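You operate a simulated robot arm through the tools that you are given. There is no shell and no other tool. Be economical: measure what you need, move in short steps, check, and stop when the job is done.

Carry out the task below with a simulated robot arm. There is one attempt and no reset: what you move stays moved.

JOB
Put things in order on the table top. At the end: the green oil can stands on top of the yellow sheet; the grey small tin with the white knob stands where the brown apple stood; the clear tall jar stands where the grey small tin with the white knob stood; the brown apple stands on top of the grey sheet; whatever was shut is shut again. Leave all else as you found it, and nothing knocked over.

The check looks at the end state, three seconds after you hand in, the way a careful person would. Anything else that was tipped, shoved, dropped, spilled or broken makes it a failure. Flat cloth is picked up by pressing the open fingertips on it (5 to 10 N) and closing them slowly along it; thin cloth reads only 2 to 8 mm in the jaws.

ROBOT AND FRAMES
A 6-joint arm with a two-finger parallel gripper, fixed in place. Base frame: the origin is at the foot of the arm, x ahead of it, y to its left, z up; the work surface is at about z = 0. Units: cm, degrees, N and s.
With the tool pointing down near the work surface it reaches from about 18 to 46 cm from the base axis. Its first joint turns from -70.0 to 70.0 degrees. Payload 1.9 kg.
The tool frame sits at the grasp point between the pads (the TCP): z along the fingers, y along the line on which they close. The tips reach 2.3 cm beyond it. The gripper opens to 9.4 cm. The fingers are 3.8 cm wide and 1 cm thick; the gripper's body (5.4 by 9.6 cm) begins 3.9 cm behind the TCP.
Orientation is that of the tool frame in the base frame, as a unit quaternion [x, y, z, w]. With the fingers straight down and closing along the base's y, the tool's x points along the base's -x, its y along +y and its z along -z.

CONTROLS
- The arm moves only by the tool play_rows. Its argument "series" is a list that holds one entry, the list of rows, each a list of 7 numbers: the shift along the tool's x, y, z in cm, then the turn, a rotation vector about the tool's x, y, z in degrees, then the finger opening in cm, from 0 to 9.4. In form: [[[tx, ty, tz, wx, wy, wz, claw], ...]]. A call has 1 to 8 rows; each row shifts and turns the commanded pose from where the row before left it, along the tool's axes as they then stand. Each row takes 0.2 s and may step no farther than 5 cm and 8.6 degrees from the row before; otherwise, or with a gripper value out of range, the whole call is refused. Where a pose cannot be reached the arm comes as near as it can. A force on the tool above 40 N (or 10 N above the force at the start of the call, whichever is more), or a blocked arm, ends the call early, and 0.2 s more pass. Each finger travels about 10.8 cm/s and halts on what it meets, pressing with about 33 N; the grip force reading is that of the motor and also rises with nothing between the fingers. The clock runs only during rows and for 0.2 s after the last one: add rows that do not move to give the fingers time. It gives the time, the measured TCP pose, the force on the tool (base axes), the opening and the grip force at its end, in the units of the frame above (readings bear some noise), with the torque about the TCP (base axes, N m) and any sound that the robot's microphone picked up.
- Cameras (640 x 400 px; columns grow to the right, rows downward): "scene" is fixed at [3.91, 31.83, 40.64]; the picture's right is [-0.81, -0.59, 0.00], its down [-0.40, 0.54, -0.74] and it looks along [0.44, -0.60, -0.67] (base axes); focal length 214 px, centre (320, 200). "wrist" rides on the gripper at [8.7, 1.6, -7.4] in the tool frame; the picture's right is [-0.18, 0.98, 0.00], its down [-0.58, -0.11, -0.81] and it looks along [-0.79, -0.15, 0.59] (tool axes); focal length 243 px, centre (320, 200). There is no depth. A picture from a camera that has moved, and an enlarged one, comes with that camera's place and axes in the base frame and with its lens. The place of the scene camera against the robot may be out by one fixed shift of up to 1.8 cm in any direction.
- camera(camera): a new picture of that camera. It takes no simulated time.
- zoom(camera, box): a new picture of the part [left, top, right, bottom] of that camera's present view, enlarged. It takes no simulated time.
- finish_job(): hands the job in; it is judged then, once.

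Go step by step. Nothing tells you positions but the pictures and the camera data: compare them with the known pose of the tool, close in by small moves and look again before you grip or let go. The budget is 120 turns and 84 pictures, counting those below and the enlarged ones. Unless the task says otherwise, let go and move clear before handing in, and close with one line.

The tools are called after "Call:" as a command line: name --argument value ..., lists and objects as JSON in quotes. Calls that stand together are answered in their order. play_rows: Moves the arm, as the interface text tells. Its arguments: {"type":"object","properties":{"series":{"type":"array","items":{"type":"array","items":{"type":"array","items":{"type":"number"}}}}},"required":["series"]} The other tools are called the same way: camera (camera) takes a picture; zoom (camera, box) takes an enlarged picture of a part of a camera's view; finish_job () hands the job in.

At the start:

```text
clock: 0.0
ee_pos: [32.83, 17.88, 27.22]
tcp_rot: [0.001, 1.0, 0.002, -0.001]
ft_force: [0.3, 0.0, 0.0]
ft_torque: [-0.01, -0.02, -0.02]
gripper_width: 9.41
gripper_force: 0.0
```

scene: 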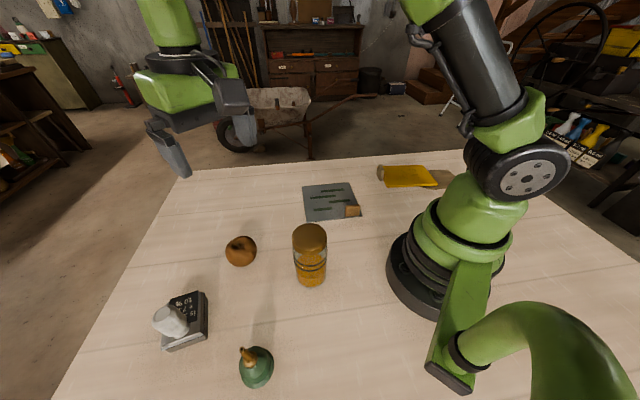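
wrist: 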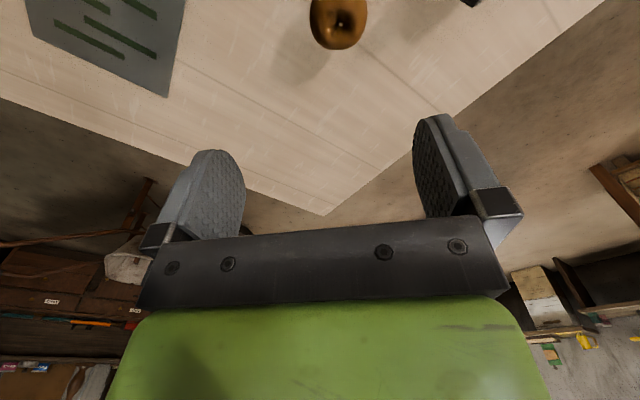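

I see a green oil can, a brown apple, a jar, a grey sheet, a yellow sheet, and a grey tin with a white knob. I'll look closer before moving.

Call:
zoom --camera "scene" --box '[130, 220, 350, 400]'

Call:
zoom --camera "scene" --box '[280, 150, 480, 275]'

```text
2.22 times, centred on (240, 310) of scene
camera zoom: at [3.91, 31.83, 40.64], right [-0.81, -0.59, 0.0], down [-0.4, 0.54, -0.74], along [0.44, -0.6, -0.67], focal length 477 px, centre (498, -44)
```

zoom: 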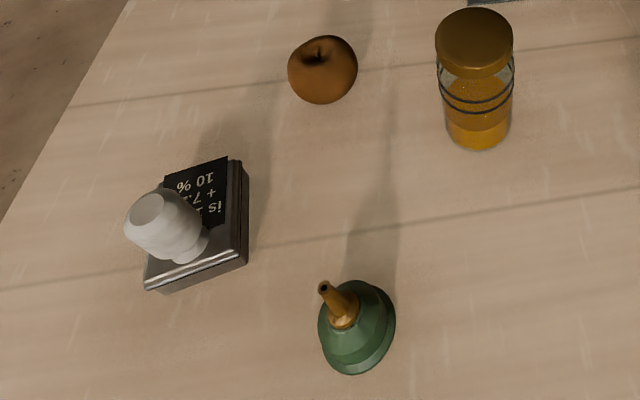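

```text
3.20 times, centred on (380, 212) of scene
camera zoom: at [3.91, 31.83, 40.64], right [-0.81, -0.59, 0.0], down [-0.4, 0.54, -0.74], along [0.44, -0.6, -0.67], focal length 686 px, centre (128, 160)
```

zoom: 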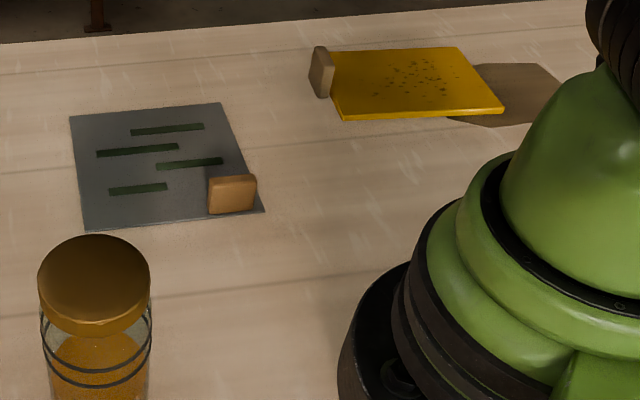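

The apple sits almost directly under the tool (about x 34.4, y 19.5 from the wrist view). I'll come down above it and look again.

Call:
play_rows --series '[[[-1.5, 1.6, 3, 0, 0, 0, 9.4], [0, 0, 4, 0, 0, 0, 9.4], [0, 0, 4, 0, 0, 0, 9.4], [0, 0, 3, 0, 0, 0, 9.4], [0, 0, 0, 0, 0, 0, 9.4]]]'

Call:
camera --camera "wrist"

Call:
camera --camera "scene"

```text
clock: 1.2
ee_pos: [34.27, 19.64, 12.99]
tcp_rot: [-0.001, 1.0, 0.001, 0.0]
ft_force: [0.3, -0.2, 0.0]
ft_torque: [0.01, 0.0, -0.03]
gripper_width: 9.4
gripper_force: 0.0
```

```text
79 pictures are left
camera wrist: at [25.74, 21.14, 20.54], right [0.18, 0.98, 0.0], down [0.58, -0.11, 0.81], along [0.79, -0.15, -0.59], focal length 243 px, centre (320, 200)
```

wrist: 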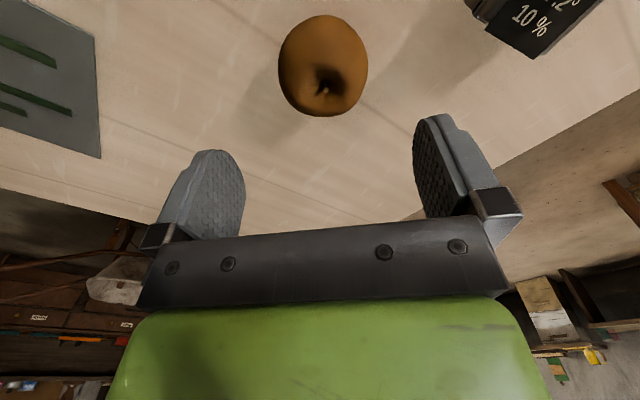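

```text
78 pictures are left
```

scene: 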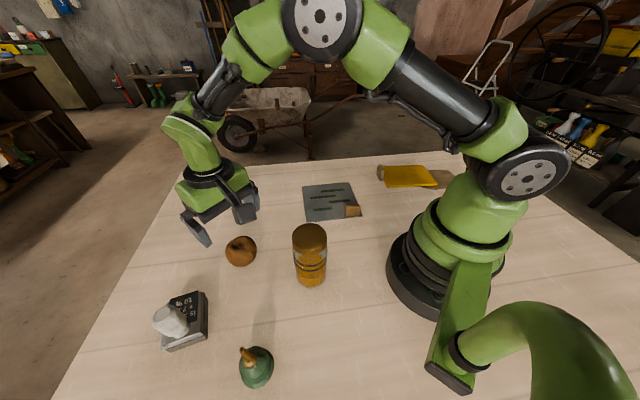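

The apple is at about (33.8, 19.85), 6.3 cm wide. I'll go down around it and close.

Call:
play_rows --series '[[[0.45, 0.2, 3, 0, 0, 0, 9.4], [0, 0, 3, 0, 0, 0, 9.4], [0, 0, 2, 0, 0, 0, 9.4], [0, 0, 1.5, 0, 0, 0, 9.4], [0, 0, 0, 0, 0, 0, 9.4]]]'

Call:
camera --camera "wrist"

```text
clock: 2.4
ee_pos: [34.03, 19.84, 3.49]
tcp_rot: [0.0, 1.0, 0.001, 0.0]
ft_force: [0.9, 0.1, 0.1]
ft_torque: [-0.01, -0.02, -0.02]
gripper_width: 9.36
gripper_force: 0.0
```

```text
77 pictures are left
camera wrist: at [25.42, 21.46, 11.14], right [0.18, 0.98, 0.0], down [0.58, -0.11, 0.81], along [0.79, -0.15, -0.59], focal length 243 px, centre (320, 200)
```

wrist: 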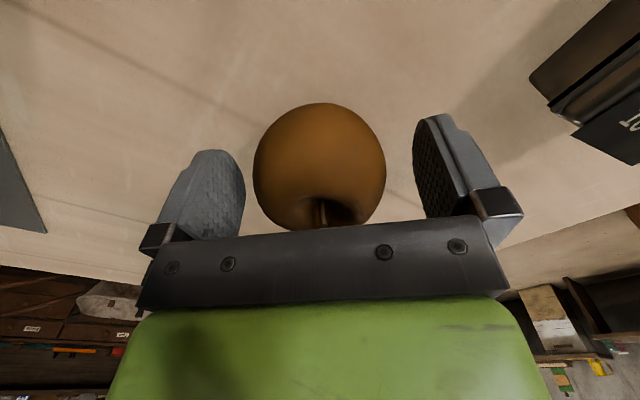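

It's well centred between the fingers. Now I close.

Call:
play_rows --series '[[[0, 0, 0, 0, 0, 0, 7.4], [0, 0, 0, 0, 0, 0, 6.4], [0, 0, 0, 0, 0, 0, 5.4], [0, 0, 0, 0, 0, 0, 5.4], [0, 0, 0, 0, 0, 0, 5.4]]]'

```text
clock: 3.6
ee_pos: [34.02, 19.83, 3.62]
tcp_rot: [0.0, 1.0, 0.001, 0.0]
ft_force: [0.6, -0.2, -0.4]
ft_torque: [0.02, 0.04, 0.03]
gripper_width: 5.85
gripper_force: 34.0
```

The apple is gripped at 5.85 cm. I lift it and carry it toward the grey sheet.

Call:
play_rows --series '[[[0, 0, -2, 0, 0, 0, 5.0], [0, 0, -4, 0, 0, 0, 5.0], [0, 0, -4, 0, 0, 0, 5.0], [0, 0, -4, 0, 0, 0, 5.0], [0, -4, 0, 0, 0, 0, 5.0], [0, -4, 0, 0, 0, 0, 5.0], [0, -4, 0, 0, 0, 0, 5.0]]]'

Call:
camera --camera "wrist"

```text
clock: 5.2
ee_pos: [33.78, 7.9, 17.45]
tcp_rot: [-0.001, 1.0, 0.001, 0.001]
ft_force: [-0.1, 0.3, -1.4]
ft_torque: [0.01, 0.0, -0.01]
gripper_width: 5.82
gripper_force: 33.1
```

```text
76 pictures are left
camera wrist: at [25.16, 9.4, 25.11], right [0.18, 0.98, 0.0], down [0.58, -0.11, 0.81], along [0.79, -0.15, -0.59], focal length 243 px, centre (320, 200)
```

wrist: 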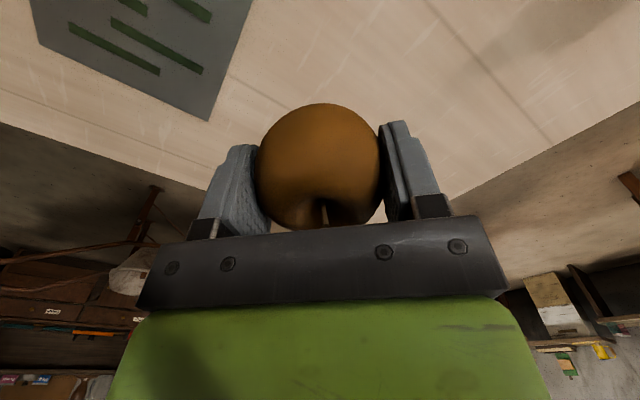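

The sheet's corner matches the scene estimate shifted by (+1.3, −0.7), so the sheet centre is about (29.7, −7.1). I'll move above it and check.

Call:
play_rows --series '[[[0, -4, 0, 0, 0, 0, 5.0], [0.5, -4, 0, 0, 0, 0, 5.0], [1.0, -4, 0, 0, 0, 0, 5.0], [1.3, -3, 0, 0, 0, 0, 5.0], [0, 0, 0, 0, 0, 0, 5.0]]]'

Call:
camera --camera "wrist"

Call:
zoom --camera "scene" --box '[270, 130, 470, 255]'

```text
clock: 6.4
ee_pos: [31.01, -7.18, 17.53]
tcp_rot: [-0.001, 1.0, 0.0, 0.0]
ft_force: [0.4, 0.3, -1.1]
ft_torque: [-0.02, 0.01, 0.0]
gripper_width: 5.81
gripper_force: 32.7
```

```text
75 pictures are left
camera wrist: at [22.4, -5.67, 25.05], right [0.18, 0.98, 0.0], down [0.58, -0.11, 0.81], along [0.79, -0.15, -0.59], focal length 243 px, centre (320, 200)
```

wrist: 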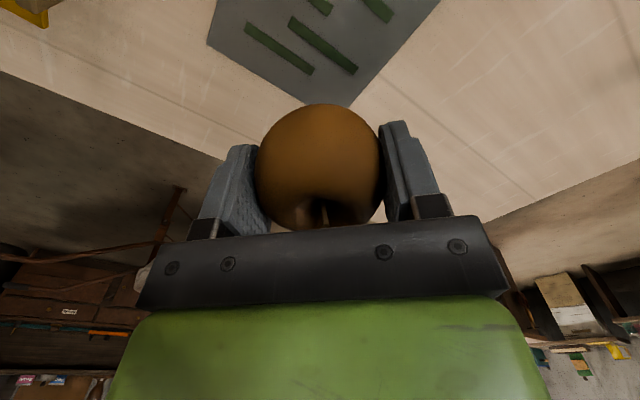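

```text
3.20 times, centred on (370, 192) of scene
camera zoom: at [3.91, 31.83, 40.64], right [-0.81, -0.59, 0.0], down [-0.4, 0.54, -0.74], along [0.44, -0.6, -0.67], focal length 686 px, centre (160, 224)
```

zoom: 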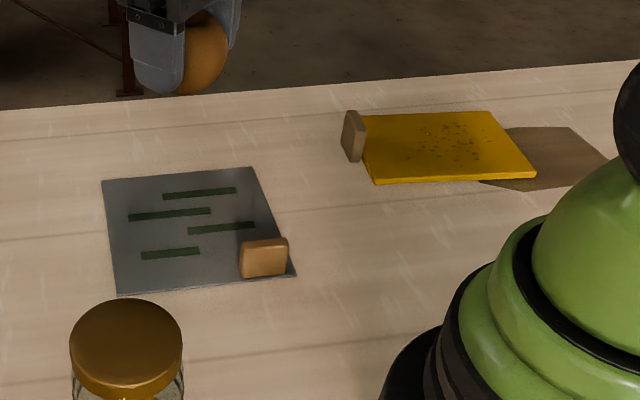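

I'm over the sheet with the block clear at its near corner. I'll lower the apple in steps.

Call:
play_rows --series '[[[0.3, 0, 4, 0, 0, 0, 5.0], [0, 0, 4, 0, 0, 0, 5.0], [0, 0, 3, 0, 0, 0, 5.0], [0, 0, 1.5, 0, 0, 0, 5.0], [0, 0, 0.7, 0, 0, 0, 5.0], [0, 0, 0.3, 0, 0, 0, 5.0], [0, 0, 0, 0, 0, 0, 5.0]]]'

Call:
zoom --camera "scene" --box '[270, 130, 430, 230]'

Call:
camera --camera "wrist"

```text
clock: 8.0
ee_pos: [30.79, -7.2, 4.12]
tcp_rot: [0.0, 1.0, 0.0, 0.001]
ft_force: [0.2, -0.1, -1.3]
ft_torque: [-0.01, 0.01, -0.03]
gripper_width: 5.81
gripper_force: 32.9
```

```text
4.00 times, centred on (350, 180) of scene
camera zoom: at [3.91, 31.83, 40.64], right [-0.81, -0.59, 0.0], down [-0.4, 0.54, -0.74], along [0.44, -0.6, -0.67], focal length 858 px, centre (200, 280)
```

zoom: 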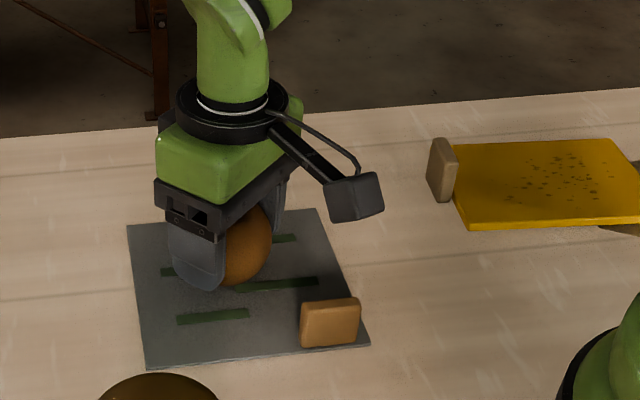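

```text
72 pictures are left
camera wrist: at [22.32, -5.57, 11.63], right [0.18, 0.98, 0.0], down [0.58, -0.11, 0.81], along [0.79, -0.15, -0.59], focal length 243 px, centre (320, 200)
```

wrist: 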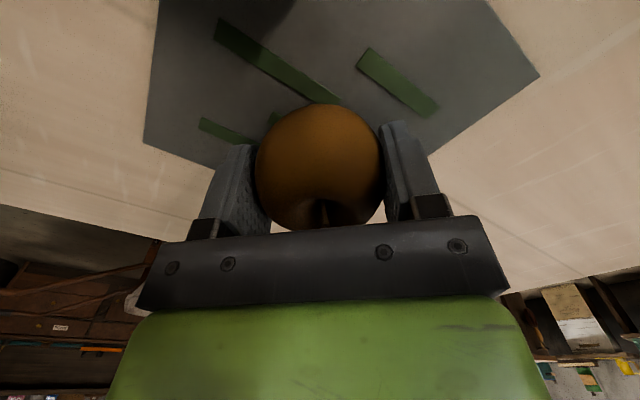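

The apple is over the sheet's middle (about 29.9, −7). I'll lower it in fine steps until it touches.

Call:
play_rows --series '[[[0, 0, 0.2, 0, 0, 0, 5.0], [0, 0, 0.15, 0, 0, 0, 5.0], [0, 0, 0.15, 0, 0, 0, 5.0], [0, 0, 0, 0, 0, 0, 5.0]]]'

```text
clock: 9.0
ee_pos: [30.92, -7.18, 3.57]
tcp_rot: [0.0, 1.0, 0.001, 0.002]
ft_force: [0.7, -0.6, 24.6]
ft_torque: [-0.04, -0.18, 0.0]
gripper_width: 5.79
gripper_force: 32.8
```

Contact (24 N). I ease up slightly and open slowly.

Call:
play_rows --series '[[[0, 0, -0.1, 0, 0, 0, 5.0], [0, 0, 0, 0, 0, 0, 6.2], [0, 0, 0, 0, 0, 0, 7.2], [0, 0, 0, 0, 0, 0, 8.4], [0, 0, 0, 0, 0, 0, 9.4], [0, 0, -2, 0, 0, 0, 9.4], [0, 0, -4, 0, 0, 0, 9.4], [0, 0, -4, 0, 0, 0, 9.4]]]'

Call:
zoom --camera "scene" --box '[270, 130, 430, 230]'

Call:
camera --camera "wrist"

```text
clock: 10.8
ee_pos: [30.92, -7.19, 13.61]
tcp_rot: [0.0, 1.0, 0.001, 0.0]
ft_force: [-0.9, 0.3, -0.2]
ft_torque: [0.01, 0.02, 0.01]
gripper_width: 9.41
gripper_force: 0.0
```

```text
4.00 times, centred on (350, 180) of scene
camera zoom: at [3.91, 31.83, 40.64], right [-0.81, -0.59, 0.0], down [-0.4, 0.54, -0.74], along [0.44, -0.6, -0.67], focal length 858 px, centre (200, 280)
```

zoom: 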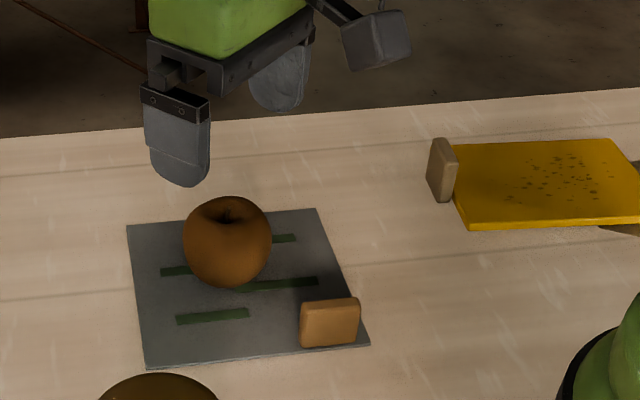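

```text
70 pictures are left
camera wrist: at [22.37, -5.56, 21.18], right [0.18, 0.98, 0.0], down [0.58, -0.11, 0.81], along [0.79, -0.15, -0.59], focal length 243 px, centre (320, 200)
```

wrist: 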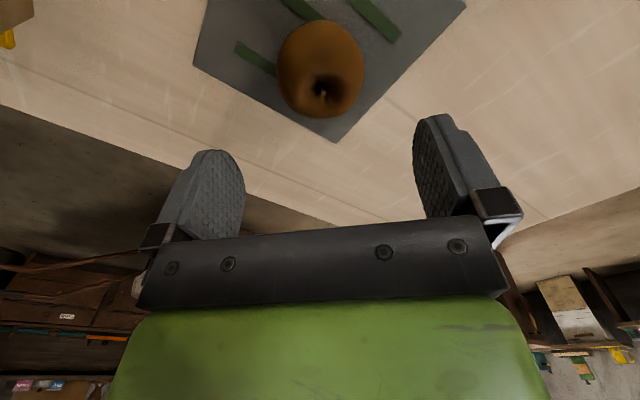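

The apple stands on the sheet. Next I go look at the tin, near (30, 34).

Call:
play_rows --series '[[[0, 4.5, -4, 0, 0, 0, 9.4], [0, 4.8, 0, 0, 0, 0, 9.4], [0, 4.8, 0, 0, 0, 0, 9.4], [0, 4.8, 0, 0, 0, 0, 9.4], [0, 4.8, 0, 0, 0, 0, 9.4], [0, 4.8, 0, 0, 0, 0, 9.4], [0.5, 4.8, 0, 0, 0, 0, 9.4], [0.5, 3, 0, 0, 0, 0, 9.4]]]'

Call:
camera --camera "wrist"

```text
refused: row 1 steps farther than a row can; nothing moved
```

```text
69 pictures are left
camera wrist: at [22.37, -5.56, 21.18], right [0.18, 0.98, 0.0], down [0.58, -0.11, 0.81], along [0.79, -0.15, -0.59], focal length 243 px, centre (320, 200)
```

wrist: 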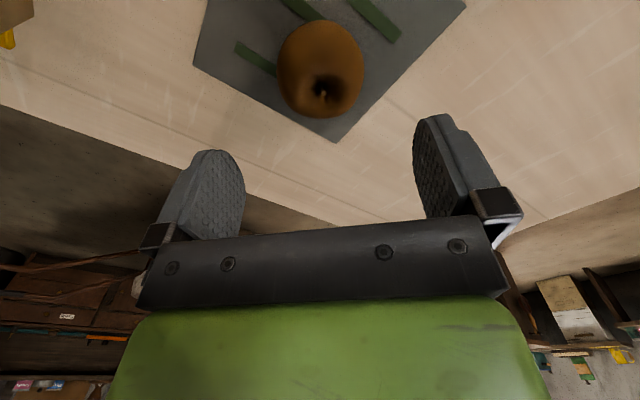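

The first row was too long a step and was refused; I repeat it with shorter steps.

Call:
play_rows --series '[[[0, 2, -4, 0, 0, 0, 9.4], [0, 4.9, -0.5, 0, 0, 0, 9.4], [0, 4.9, -0.5, 0, 0, 0, 9.4], [0, 4.9, 0, 0, 0, 0, 9.4], [0, 4.9, 0, 0, 0, 0, 9.4], [0, 4.9, 0, 0, 0, 0, 9.4], [0.5, 4.8, 0, 0, 0, 0, 9.4], [0.5, 4, 0, 0, 0, 0, 9.4]]]'

Call:
camera --camera "wrist"

```text
clock: 12.6
ee_pos: [29.6, 28.13, 18.88]
tcp_rot: [0.0, 1.0, 0.001, 0.001]
ft_force: [0.3, -0.1, -0.3]
ft_torque: [-0.03, -0.03, 0.01]
gripper_width: 9.42
gripper_force: 0.0
```

```text
68 pictures are left
camera wrist: at [21.03, 29.79, 26.43], right [0.18, 0.98, 0.0], down [0.58, -0.11, 0.81], along [0.79, -0.15, -0.59], focal length 243 px, centre (320, 200)
```

wrist: 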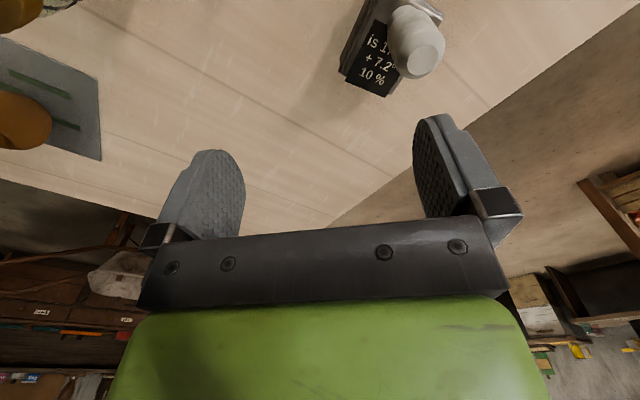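

The tin is partly cut off at the top. I shift back and left and raise a bit to see all of it.

Call:
play_rows --series '[[[4, 2, 0, 0, 0, 0, 9.4], [4, 2, 0, 0, 0, 0, 9.4], [0, 0, 0, 0, 0, 0, 9.4]]]'

Call:
camera --camera "wrist"

Call:
zoom --camera "scene" --box '[120, 260, 280, 360]'

```text
clock: 13.4
ee_pos: [21.83, 32.16, 18.97]
tcp_rot: [0.0, 1.0, 0.001, 0.0]
ft_force: [0.0, -0.9, -0.4]
ft_torque: [0.02, -0.04, 0.01]
gripper_width: 9.44
gripper_force: 0.0
```

```text
67 pictures are left
camera wrist: at [13.28, 33.74, 26.56], right [0.18, 0.98, 0.0], down [0.58, -0.11, 0.81], along [0.79, -0.15, -0.59], focal length 243 px, centre (320, 200)
```

wrist: 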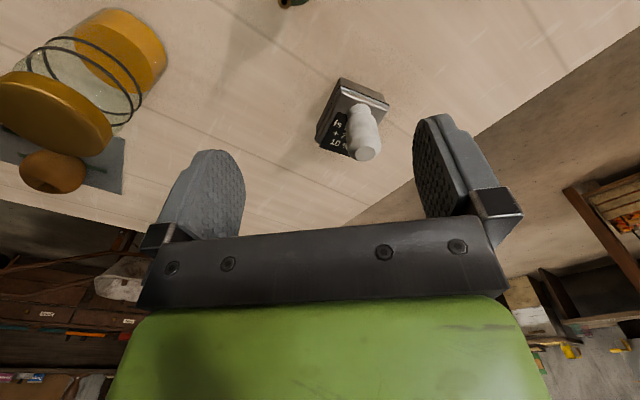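

```text
4.00 times, centred on (200, 310) of scene
camera zoom: at [3.91, 31.83, 40.64], right [-0.81, -0.59, 0.0], down [-0.4, 0.54, -0.74], along [0.44, -0.6, -0.67], focal length 858 px, centre (800, -240)
```

zoom: 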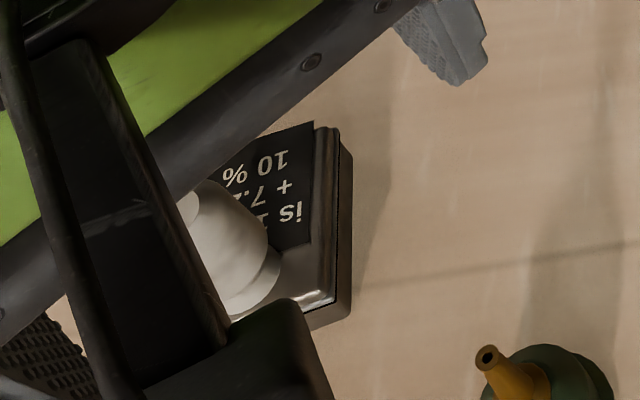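

Call:
zoom --camera "wrist" --box '[290, 60, 418, 180]'

```text
3.33 times, centred on (354, 120) of wrist
camera zoom: at [13.28, 33.74, 26.56], right [0.18, 0.98, 0.0], down [0.58, -0.11, 0.81], along [0.79, -0.15, -0.59], focal length 809 px, centre (207, 467)
```

zoom: 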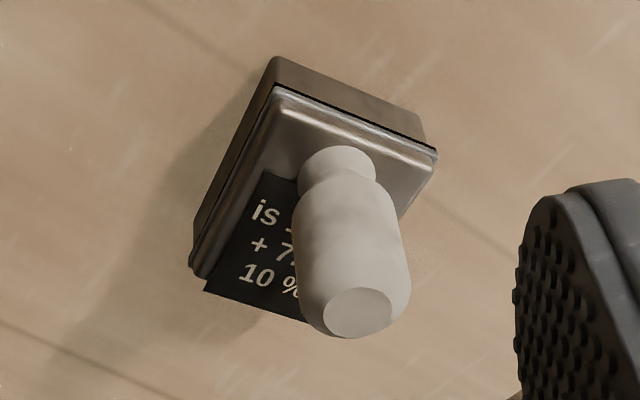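

The tin is a low box (about 5.7 × 7.6 cm, 2.5 cm high) with a rimmed lid and a tall knob, near (31.5, 34). I need a second viewpoint to fix its height and the lid seam.

Call:
play_rows --series '[[[0, 0, 4, 0, 0, 0, 9.4], [0, 0, 4, 0, 0, 0, 9.4], [0, 0, 0, 0, 0, 0, 9.4]]]'

Call:
zoom --camera "wrist" --box '[240, 60, 460, 220]'

```text
clock: 14.2
ee_pos: [21.66, 32.05, 10.85]
tcp_rot: [0.0, 1.0, 0.0, 0.0]
ft_force: [0.3, -0.1, 0.7]
ft_torque: [0.01, 0.01, -0.02]
gripper_width: 9.4
gripper_force: 0.0
```

```text
2.50 times, centred on (350, 140) of wrist
camera zoom: at [13.14, 33.56, 18.36], right [0.18, 0.98, 0.0], down [0.58, -0.11, 0.81], along [0.79, -0.15, -0.59], focal length 606 px, centre (245, 350)
```

zoom: 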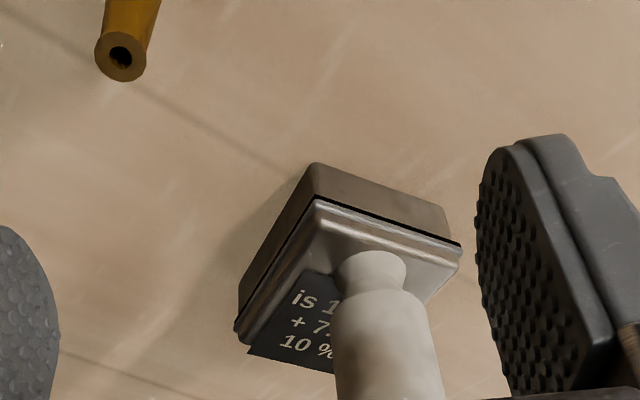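

The lid is a separate piece with a seam at about 2.0 cm. The knob stands off-centre near (30.6, 35.2) with its top at about 7.7. I'll move above it, with the closing line turned to match the box.

Call:
play_rows --series '[[[0, 0, -4, 0, 0, 0, 9.4], [-4, 1.5, 0, 0, 0, 0, 9.4], [-3.5, 1.2, 0, 0, 0, 0, 9.4], [-1, 0.4, 0, 0, 0, 8, 9.4], [0, 0, 0, 0, 0, 8, 9.4], [0, 0, 0, 0, 0, 8, 9.4], [0, 0, 0, 0, 0, 7, 9.4], [0, 0, 0, 0, 0, 0, 9.4]]]'

Call:
camera --camera "wrist"

```text
clock: 16.0
ee_pos: [30.0, 35.02, 14.65]
tcp_rot: [0.268, 0.963, 0.0, 0.0]
ft_force: [0.2, 0.8, 0.3]
ft_torque: [0.02, -0.01, 0.01]
gripper_width: 9.4
gripper_force: 0.0
out of reach, approached as far as the arm can: row 4
```

```text
63 pictures are left
camera wrist: at [23.59, 40.82, 22.3], right [0.66, 0.75, 0.0], down [0.44, -0.4, 0.81], along [0.6, -0.53, -0.59], focal length 243 px, centre (320, 200)
```

wrist: 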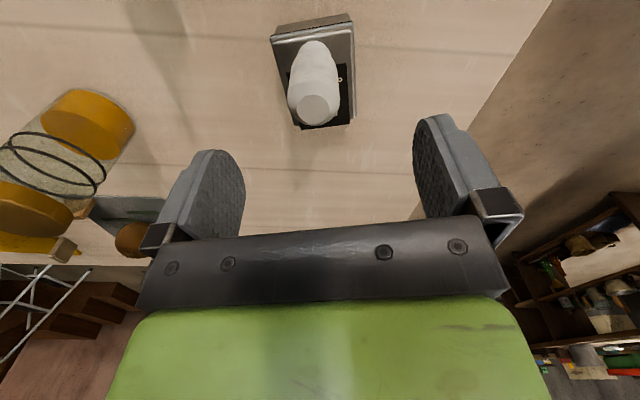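

The knob centre is about (30.3, 34.5), within reach. I go down around the knob with the tips staying above the lid.

Call:
play_rows --series '[[[-0.5, -0.27, 3, 0, 0, 0, 9.4], [0, 0, 3, 0, 0, 0, 9.4], [0, 0, 2, 0, 0, 0, 9.4], [0, 0, 0.8, 0, 0, 0, 9.4], [0, 0, 0, 0, 0, 0, 9.4]]]'

Call:
camera --camera "wrist"

Call:
zoom --camera "scene" --box '[120, 250, 280, 350]'

```text
clock: 17.2
ee_pos: [30.32, 34.53, 5.85]
tcp_rot: [0.267, 0.964, 0.001, 0.0]
ft_force: [-0.2, -0.7, 0.2]
ft_torque: [-0.01, -0.02, -0.03]
gripper_width: 9.38
gripper_force: 0.1
```

```text
62 pictures are left
camera wrist: at [23.8, 40.38, 13.42], right [0.66, 0.75, 0.0], down [0.44, -0.39, 0.81], along [0.6, -0.53, -0.59], focal length 243 px, centre (320, 200)
```

wrist: 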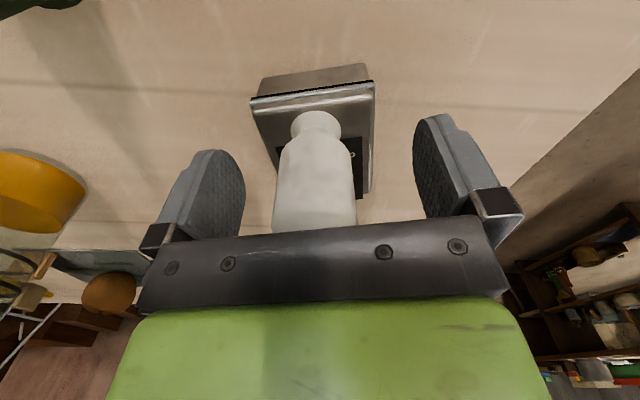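

```text
4.00 times, centred on (200, 300) of scene
camera zoom: at [3.91, 31.83, 40.64], right [-0.81, -0.59, 0.0], down [-0.4, 0.54, -0.74], along [0.44, -0.6, -0.67], focal length 858 px, centre (800, -200)
```

zoom: 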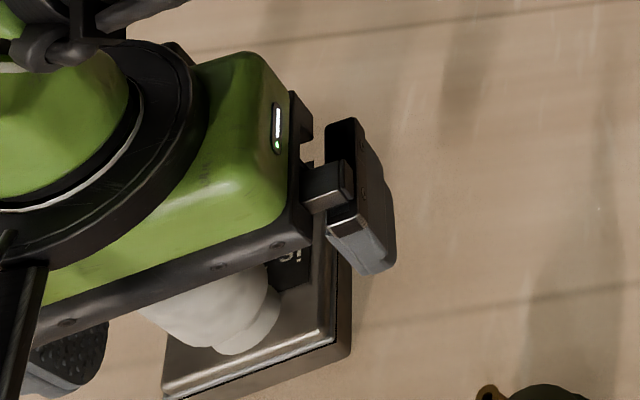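

Well lined up. I close on the knob.

Call:
play_rows --series '[[[0, -0.15, 0, 0, 0, 0, 7.0], [0, 0, 0, 0, 0, 0, 5.0], [0, 0, 0, 0, 0, 0, 4.0], [0, 0, 0, 0, 0, 0, 3.0], [0, 0, 0, 0, 0, 0, 2.5], [0, 0, 0, 0, 0, 0, 2.5]]]'

```text
clock: 18.6
ee_pos: [30.21, 34.4, 5.84]
tcp_rot: [0.266, 0.964, 0.002, -0.001]
ft_force: [-0.7, 0.7, 3.0]
ft_torque: [-0.15, 0.08, -0.07]
gripper_width: 3.0
gripper_force: 33.3
```

Gripped at 3.0 cm. I lift 0.6 cm as a test to see whether the lid comes alone.

Call:
play_rows --series '[[[0, 0, -0.3, 0, 0, 0, 2.2], [0, 0, -0.3, 0, 0, 0, 2.2], [0, 0, 0, 0, 0, 0, 2.2]]]'

Call:
zoom --camera "wrist" --box '[210, 40, 430, 220]'

Call:
zoom --camera "scene" --box '[140, 260, 260, 350]'

```text
clock: 19.4
ee_pos: [30.21, 34.38, 6.47]
tcp_rot: [0.267, 0.964, 0.0, 0.0]
ft_force: [0.7, 0.0, -1.6]
ft_torque: [-0.02, 0.01, -0.01]
gripper_width: 3.02
gripper_force: 33.2
```

```text
2.22 times, centred on (320, 130) of wrist
camera zoom: at [23.71, 40.19, 14.06], right [0.66, 0.75, 0.0], down [0.44, -0.39, 0.81], along [0.6, -0.53, -0.59], focal length 539 px, centre (320, 356)
```

zoom: 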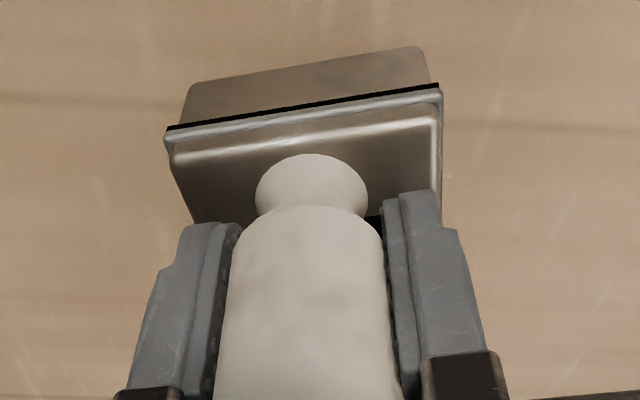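

```text
4.44 times, centred on (200, 305) of scene
camera zoom: at [3.91, 31.83, 40.64], right [-0.81, -0.59, 0.0], down [-0.4, 0.54, -0.74], along [0.44, -0.6, -0.67], focal length 953 px, centre (853, -267)
```

zoom: 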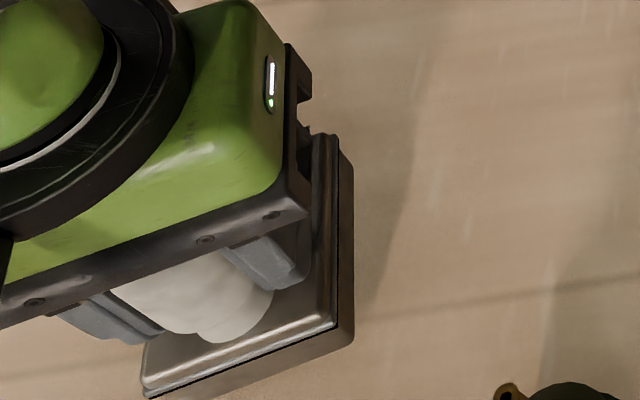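

The seam looks unchanged and the load is about 1.6 N. I lift another centimetre and compare with the table.

Call:
play_rows --series '[[[0, 0, -0.5, 0, 0, 0, 2.2], [0, 0, -0.7, 0, 0, 0, 2.2], [0, 0, 0, 0, 0, 0, 2.2]]]'

Call:
zoom --camera "wrist" --box '[210, 40, 430, 220]'

Call:
zoom --camera "scene" --box '[140, 260, 260, 350]'

```text
clock: 20.2
ee_pos: [30.18, 34.51, 7.73]
tcp_rot: [0.267, 0.964, 0.001, -0.001]
ft_force: [0.3, -0.2, -1.0]
ft_torque: [-0.01, 0.0, 0.0]
gripper_width: 3.03
gripper_force: 32.6
```

```text
2.22 times, centred on (320, 130) of wrist
camera zoom: at [23.7, 40.2, 15.28], right [0.66, 0.75, 0.0], down [0.44, -0.39, 0.81], along [0.6, -0.53, -0.59], focal length 539 px, centre (320, 356)
```

zoom: 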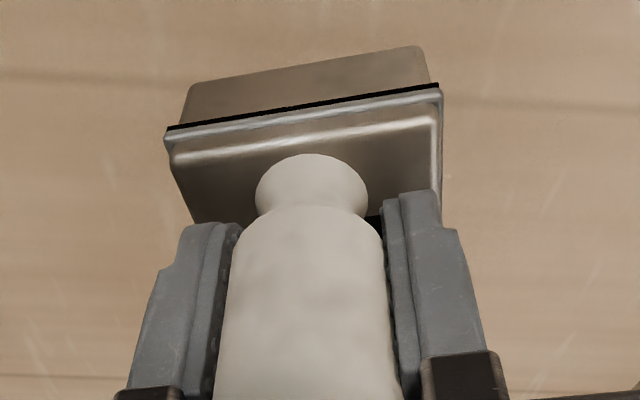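

```text
4.44 times, centred on (200, 305) of scene
camera zoom: at [3.91, 31.83, 40.64], right [-0.81, -0.59, 0.0], down [-0.4, 0.54, -0.74], along [0.44, -0.6, -0.67], focal length 953 px, centre (853, -267)
```

zoom: 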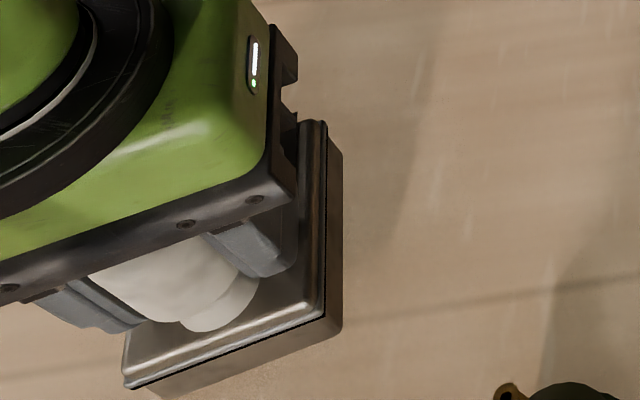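

The whole tin came up together. I carry it low to the apple's old place: tin centre to (33.8, 19.85), so TCP to about (32.5, 20.4).

Call:
play_rows --series '[[[0, 0, -1.2, 0, 0, 0, 2.2], [-1.5, -1.8, -1, 0, 0, 0, 2.2], [-2.3, -2.7, 0, 0, 0, 0, 2.2], [-2.3, -2.7, 0, 0, 0, 0, 2.2], [-1.9, -2.2, 0, 0, 0, 0, 2.2], [-1.23, -1.5, 0, 0, 0, 0, 2.2], [0, 0, 0, 0, 0, 0, 2.2]]]'

Call:
camera --camera "scene"

Call:
camera --camera "wrist"

```text
clock: 21.8
ee_pos: [32.64, 20.5, 9.96]
tcp_rot: [0.268, 0.963, 0.0, 0.0]
ft_force: [-0.1, -0.2, -1.2]
ft_torque: [0.0, 0.03, -0.01]
gripper_width: 3.01
gripper_force: 33.2
```

```text
56 pictures are left
```

scene: 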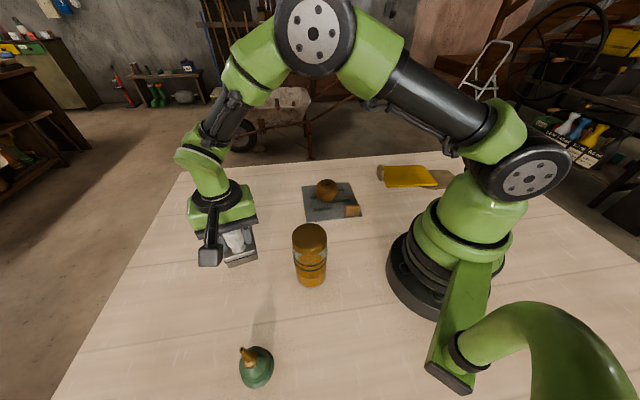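

```text
55 pictures are left
camera wrist: at [26.07, 26.26, 17.41], right [0.66, 0.75, 0.0], down [0.44, -0.39, 0.81], along [0.6, -0.53, -0.59], focal length 243 px, centre (320, 200)
```

wrist: 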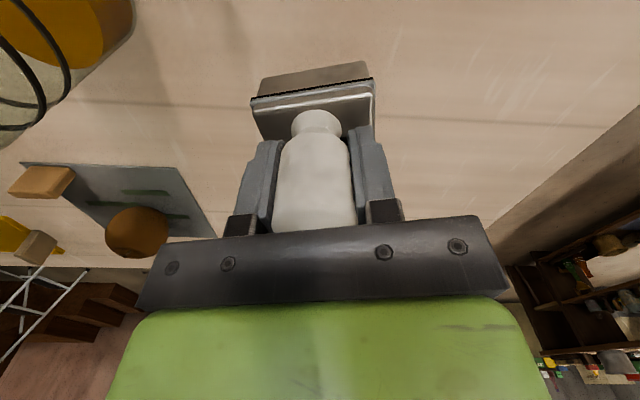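

In place above the spot. I lower it until it touches.

Call:
play_rows --series '[[[0.07, -0.15, 2, 0, 0, 0, 2.2], [0, 0, 1, 0, 0, 0, 2.2], [0, 0, 0.6, 0, 0, 0, 2.2], [0, 0, 0.25, 0, 0, 0, 2.2], [0, 0, 0.15, 0, 0, 0, 2.2], [0, 0, 0.1, 0, 0, 0, 2.2], [0, 0, 0, 0, 0, 0, 2.2]]]'

```text
clock: 23.4
ee_pos: [32.45, 20.33, 5.91]
tcp_rot: [0.267, 0.964, 0.001, 0.001]
ft_force: [-5.5, -7.9, 27.3]
ft_torque: [-0.32, 0.47, -0.04]
gripper_width: 3.02
gripper_force: 33.4
```

Touching down. I ease off and open gently.

Call:
play_rows --series '[[[0, 0, -0.12, 0, 0, 0, 2.6], [0, 0, 0, 0, 0, 0, 3.4], [0, 0, 0, 0, 0, 0, 4.4], [0, 0, 0, 0, 0, 0, 6.4], [0, 0, 0, 0, 0, 0, 8.4], [0, 0, -3, 0, 0, 0, 8.4], [0, 0, -4, 0, 0, 0, 9.4], [0, 0, -4, 0, 0, 0, 9.4]]]'

Call:
camera --camera "wrist"

Call:
zoom --camera "scene" --box '[180, 200, 340, 300]'

```text
clock: 25.2
ee_pos: [32.23, 20.19, 16.94]
tcp_rot: [0.267, 0.964, 0.001, -0.001]
ft_force: [0.0, 0.1, -0.4]
ft_torque: [0.0, 0.0, 0.01]
gripper_width: 9.38
gripper_force: 0.0
```

```text
54 pictures are left
camera wrist: at [25.71, 26.08, 24.51], right [0.66, 0.75, 0.0], down [0.44, -0.39, 0.81], along [0.6, -0.53, -0.59], focal length 243 px, centre (320, 200)
```

wrist: 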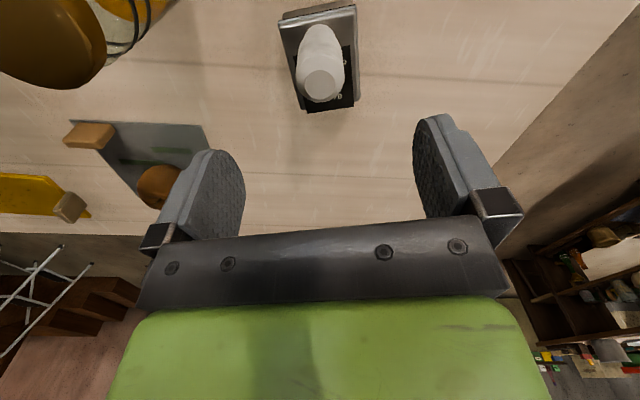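

```text
4.00 times, centred on (260, 250) of scene
camera zoom: at [3.91, 31.83, 40.64], right [-0.81, -0.59, 0.0], down [-0.4, 0.54, -0.74], along [0.44, -0.6, -0.67], focal length 858 px, centre (560, 0)
```

zoom: 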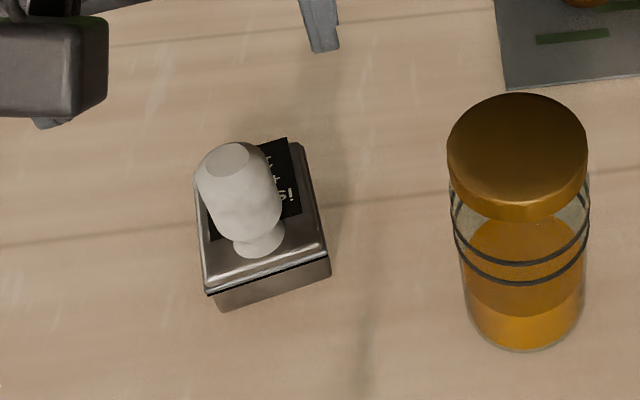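

The tin stands in the apple's old place. Next is the jar near (19, 15): I back off to the y+ side and turn the gripper to look at it from the side.

Call:
play_rows --series '[[[0, 0, -3, 0, 0, 0, 9.4], [4.6, -0.9, 0, 0, 0, 0, 9.4], [4.6, -0.9, 0, 0, 0, 0, 9.4], [4.6, -0.9, 0, 0, 0, 0, 9.4], [0, 0, 0, 0, 0, 8.5, 9.4], [0, 0, 0, 0, 0, 8.5, 9.4], [0, 0, 0, 0, 0, 8.5, 9.4], [0, 0, 0, 0, 0, 8.5, 9.4]]]'

Call:
play_rows --series '[[[0, 0, 1, 0, 0, 8.5, 9.4], [0, 0, 1, 0, 0, 8.5, 9.4], [0, 0, 1, 0, 0, 8, 9.4], [0, 0, 0, 0, 0, 0, 9.4]]]'

Call:
camera --camera "wrist"

```text
clock: 27.0
ee_pos: [19.2, 24.94, 19.99]
tcp_rot: [0.539, 0.842, 0.001, 0.0]
ft_force: [-0.3, -0.1, 0.2]
ft_torque: [-0.01, 0.02, -0.03]
gripper_width: 9.42
gripper_force: 0.0
```

```text
clock: 28.0
ee_pos: [19.27, 24.96, 17.05]
tcp_rot: [0.708, 0.706, 0.001, -0.002]
ft_force: [1.3, -0.3, 0.4]
ft_torque: [-0.03, -0.01, 0.0]
gripper_width: 9.41
gripper_force: 0.1
```

```text
52 pictures are left
camera wrist: at [20.92, 33.57, 24.56], right [0.98, -0.19, 0.0], down [-0.11, -0.58, 0.81], along [-0.15, -0.79, -0.59], focal length 243 px, centre (320, 200)
```

wrist: 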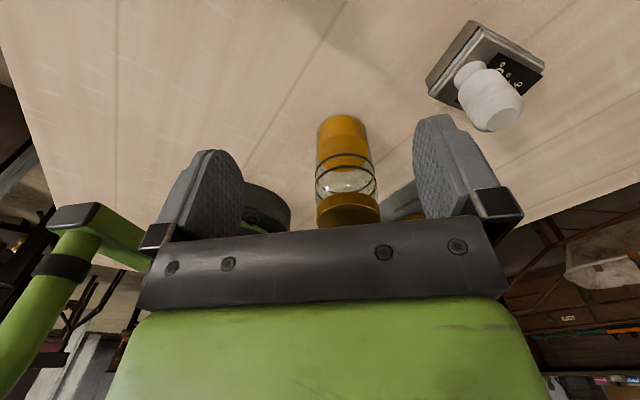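

Call:
zoom --camera "wrist" --box '[250, 90, 450, 240]'

```text
2.67 times, centred on (350, 165) of wrist
camera zoom: at [20.92, 33.57, 24.56], right [0.98, -0.19, 0.0], down [-0.11, -0.58, 0.81], along [-0.15, -0.79, -0.59], focal length 647 px, centre (240, 293)
```

zoom: 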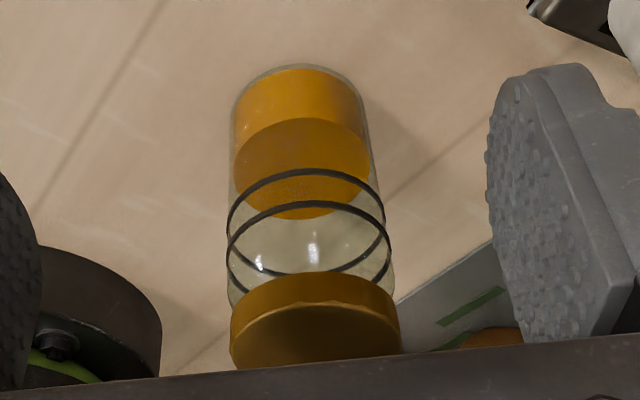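

Jar axis is about (20.0, 14.0); lid spans z 11.7–13.2, rings lie at 6.8 and 8.6. I move directly above it, then verify.

Call:
play_rows --series '[[[0, 0.3, -1.5, 0, 0, 0, 9.4], [-4, 0.4, 0, 0, 0, 0, 9.4], [-4, 0, 0, 0, 0, 0, 9.4], [-3, 0, 0, 0, 0, 0, 9.4], [0, 0, 0, 0, 0, 0, 9.4]]]'

Call:
camera --camera "wrist"

Call:
zoom --camera "scene" --box '[230, 180, 390, 300]'

```text
clock: 29.2
ee_pos: [19.95, 13.85, 18.4]
tcp_rot: [0.707, 0.707, 0.001, 0.0]
ft_force: [0.1, 0.0, 0.8]
ft_torque: [-0.01, 0.0, -0.01]
gripper_width: 9.43
gripper_force: 0.0
```

```text
50 pictures are left
camera wrist: at [21.61, 22.51, 25.98], right [0.98, -0.18, 0.0], down [-0.11, -0.58, 0.8], along [-0.15, -0.79, -0.59], focal length 243 px, centre (320, 200)
```

wrist: 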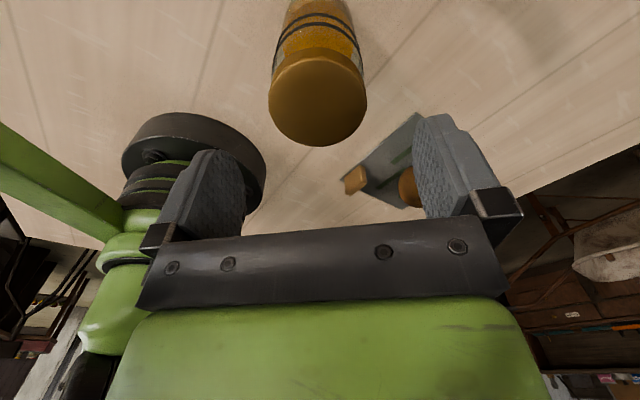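

```text
3.33 times, centred on (310, 240) of scene
camera zoom: at [3.91, 31.83, 40.64], right [-0.81, -0.59, 0.0], down [-0.4, 0.54, -0.74], along [0.44, -0.6, -0.67], focal length 715 px, centre (353, 67)
```

zoom: 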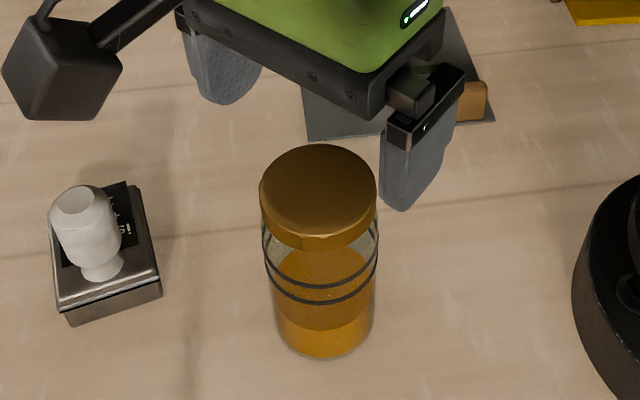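

The lid centre projects to about (20.0, 14.3); the gripper is over it. I descend around the jar to TCP z ≈ 9.9.

Call:
play_rows --series '[[[0.35, 0, 3, 0, 0, 0, 9.4], [0, 0, 2.5, 0, 0, 0, 9.4], [0, 0, 1.5, 0, 0, 0, 9.4], [0, 0, 1, 0, 0, 0, 9.4], [0, 0, 0.4, 0, 0, 0, 9.4], [0, 0, 0, 0, 0, 0, 9.4]]]'

Call:
camera --camera "wrist"

Call:
zoom --camera "scene" --box '[230, 180, 390, 300]'

```text
clock: 30.6
ee_pos: [20.12, 14.28, 9.98]
tcp_rot: [0.707, 0.707, 0.001, -0.001]
ft_force: [-0.4, 0.0, 0.2]
ft_torque: [-0.01, -0.01, 0.02]
gripper_width: 9.38
gripper_force: 0.1
```

```text
48 pictures are left
camera wrist: at [21.6, 22.97, 17.56], right [0.98, -0.18, 0.0], down [-0.11, -0.58, 0.8], along [-0.15, -0.79, -0.59], focal length 243 px, centre (320, 200)
```

wrist: 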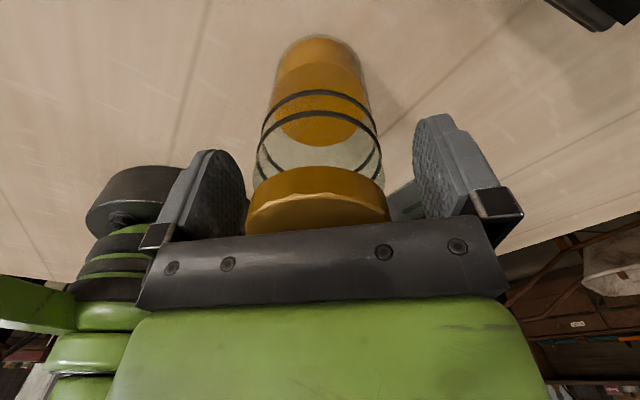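

```text
3.33 times, centred on (310, 240) of scene
camera zoom: at [3.91, 31.83, 40.64], right [-0.81, -0.59, 0.0], down [-0.4, 0.54, -0.74], along [0.44, -0.6, -0.67], focal length 715 px, centre (353, 67)
```

zoom: 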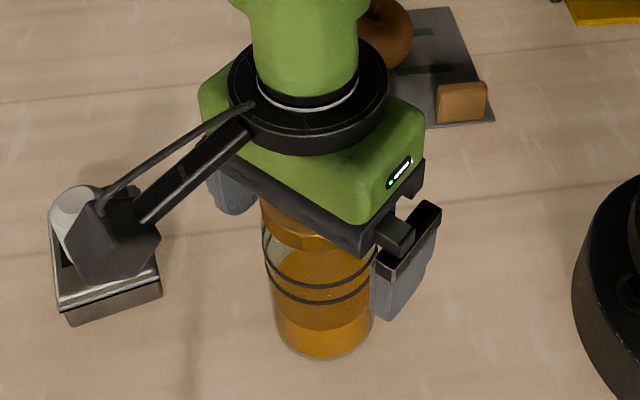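

The jar is centred between the fingers. I close slowly.

Call:
play_rows --series '[[[-0.2, 0, 0, 0, 0, 0, 8.0], [0, 0, 0, 0, 0, 0, 6.8], [0, 0, 0, 0, 0, 0, 6.2], [0, 0, 0, 0, 0, 0, 5.6], [0, 0, 0, 0, 0, 0, 5.0], [0, 0, 0, 0, 0, 0, 5.0]]]'

Call:
zoom --camera "wrist" --box '[200, 20, 440, 240]'

```text
clock: 32.0
ee_pos: [19.89, 14.08, 10.06]
tcp_rot: [0.707, 0.707, 0.001, -0.001]
ft_force: [0.1, -1.1, 0.7]
ft_torque: [-0.14, 0.06, 0.03]
gripper_width: 6.15
gripper_force: 33.0
```

```text
1.82 times, centred on (320, 130) of wrist
camera zoom: at [21.62, 22.79, 17.57], right [0.98, -0.18, 0.0], down [-0.11, -0.58, 0.81], along [-0.15, -0.79, -0.59], focal length 441 px, centre (320, 327)
```

zoom: 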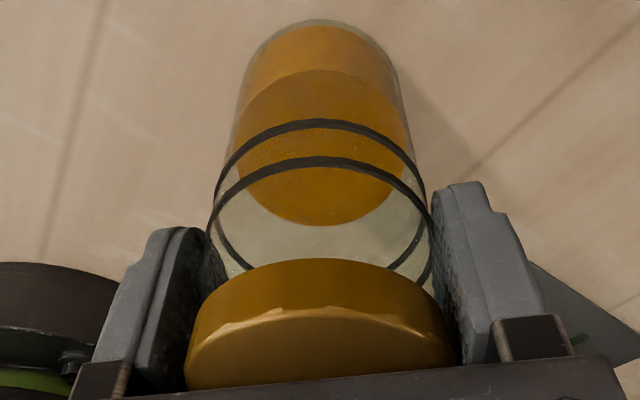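

Gripped at 6.15 cm. I lift a little and check that lid and glass rise together.

Call:
play_rows --series '[[[0, 0, -0.4, 0, 0, 0, 4.6], [0, 0, -0.6, 0, 0, 0, 4.6], [0, 0, 0, 0, 0, 0, 4.6]]]'

Call:
zoom --camera "wrist" --box '[200, 20, 440, 240]'

```text
clock: 32.8
ee_pos: [19.91, 14.13, 11.05]
tcp_rot: [0.707, 0.707, 0.0, -0.001]
ft_force: [-0.1, -0.1, -3.0]
ft_torque: [0.01, 0.0, 0.01]
gripper_width: 6.11
gripper_force: 32.7
```

```text
1.82 times, centred on (320, 130) of wrist
camera zoom: at [21.69, 22.82, 18.57], right [0.98, -0.18, 0.0], down [-0.11, -0.58, 0.8], along [-0.15, -0.79, -0.59], focal length 441 px, centre (320, 327)
```

zoom: 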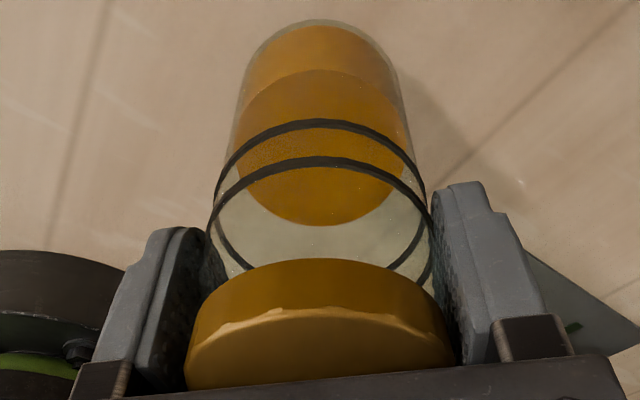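

It's all lifted together (3 N). I raise it well clear and carry it smoothly toward the tin's old place (31.5, 33.85).

Call:
play_rows --series '[[[0, 0, -1.5, 0, 0, 0, 4.6], [0, 0, -2.5, 0, 0, 0, 4.6], [0, 0, -2.5, 0, 0, 0, 4.6], [0, 0, -1.5, 0, 0, 0, 4.6], [1, 0.6, -0.5, 0, 0, 0, 4.6], [2, 1.2, 0, 0, 0, 0, 4.6], [2.5, 1.4, 0, 0, 0, 0, 4.6], [2.5, 1.4, 0, 0, 0, 0, 4.6]]]'

Call:
play_rows --series '[[[2.5, 1.5, 0, 0, 0, 0, 4.6], [2.5, 1.5, 0, 0, 0, 0, 4.6], [2.5, 1.5, -0.5, 0, 0, 0, 4.6], [2, 1.2, 0, 0, 0, 0, 4.6], [1, 0.5, 0, 0, 0, 0, 4.6], [0, 0, 0, 0, 0, 0, 4.6]]]'

Call:
camera --camera "scene"

```text
clock: 34.6
ee_pos: [24.49, 22.24, 19.67]
tcp_rot: [0.707, 0.707, 0.0, -0.001]
ft_force: [1.7, -0.3, -3.9]
ft_torque: [0.0, 0.02, 0.03]
gripper_width: 6.15
gripper_force: 33.2
```

```text
clock: 36.0
ee_pos: [30.71, 32.69, 19.95]
tcp_rot: [0.707, 0.707, 0.0, 0.0]
ft_force: [-0.1, -0.2, -3.3]
ft_torque: [-0.04, 0.01, -0.01]
gripper_width: 6.13
gripper_force: 33.0
```

```text
44 pictures are left
```

scene: 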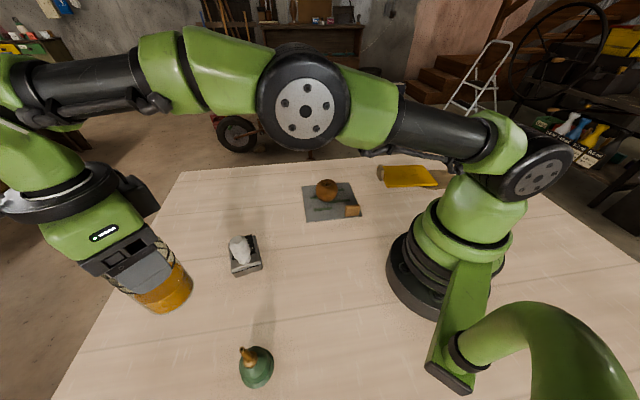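

I'm close; I move the last part while lowering, then check the reached pose.

Call:
play_rows --series '[[[0, 0, 2.5, 0, 0, 0, 4.6], [0, 0, 2.5, 0, 0, 0, 4.6], [0.5, 0.4, 1.8, 0, 0, 0, 4.6], [0.65, 0.4, 0.7, 0, 0, 0, 4.6], [0, 0, 0, 0, 0, 0, 4.6]]]'

Call:
camera --camera "wrist"

```text
clock: 37.2
ee_pos: [31.48, 33.81, 12.55]
tcp_rot: [0.707, 0.707, 0.001, -0.001]
ft_force: [0.6, 0.3, -3.3]
ft_torque: [-0.01, 0.01, -0.01]
gripper_width: 6.13
gripper_force: 33.5
```

```text
43 pictures are left
camera wrist: at [33.23, 42.37, 20.15], right [0.98, -0.18, 0.0], down [-0.11, -0.58, 0.8], along [-0.15, -0.79, -0.59], focal length 243 px, centre (320, 200)
```

wrist: 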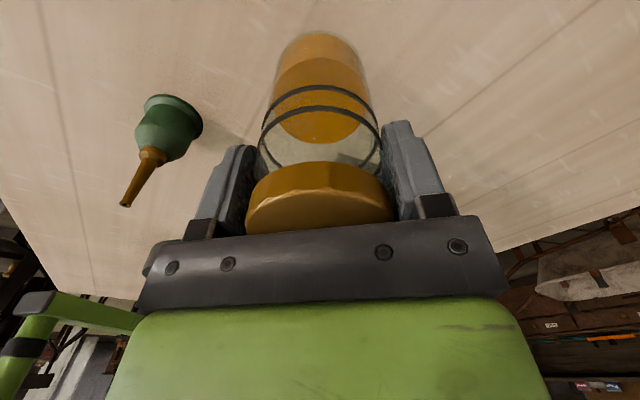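

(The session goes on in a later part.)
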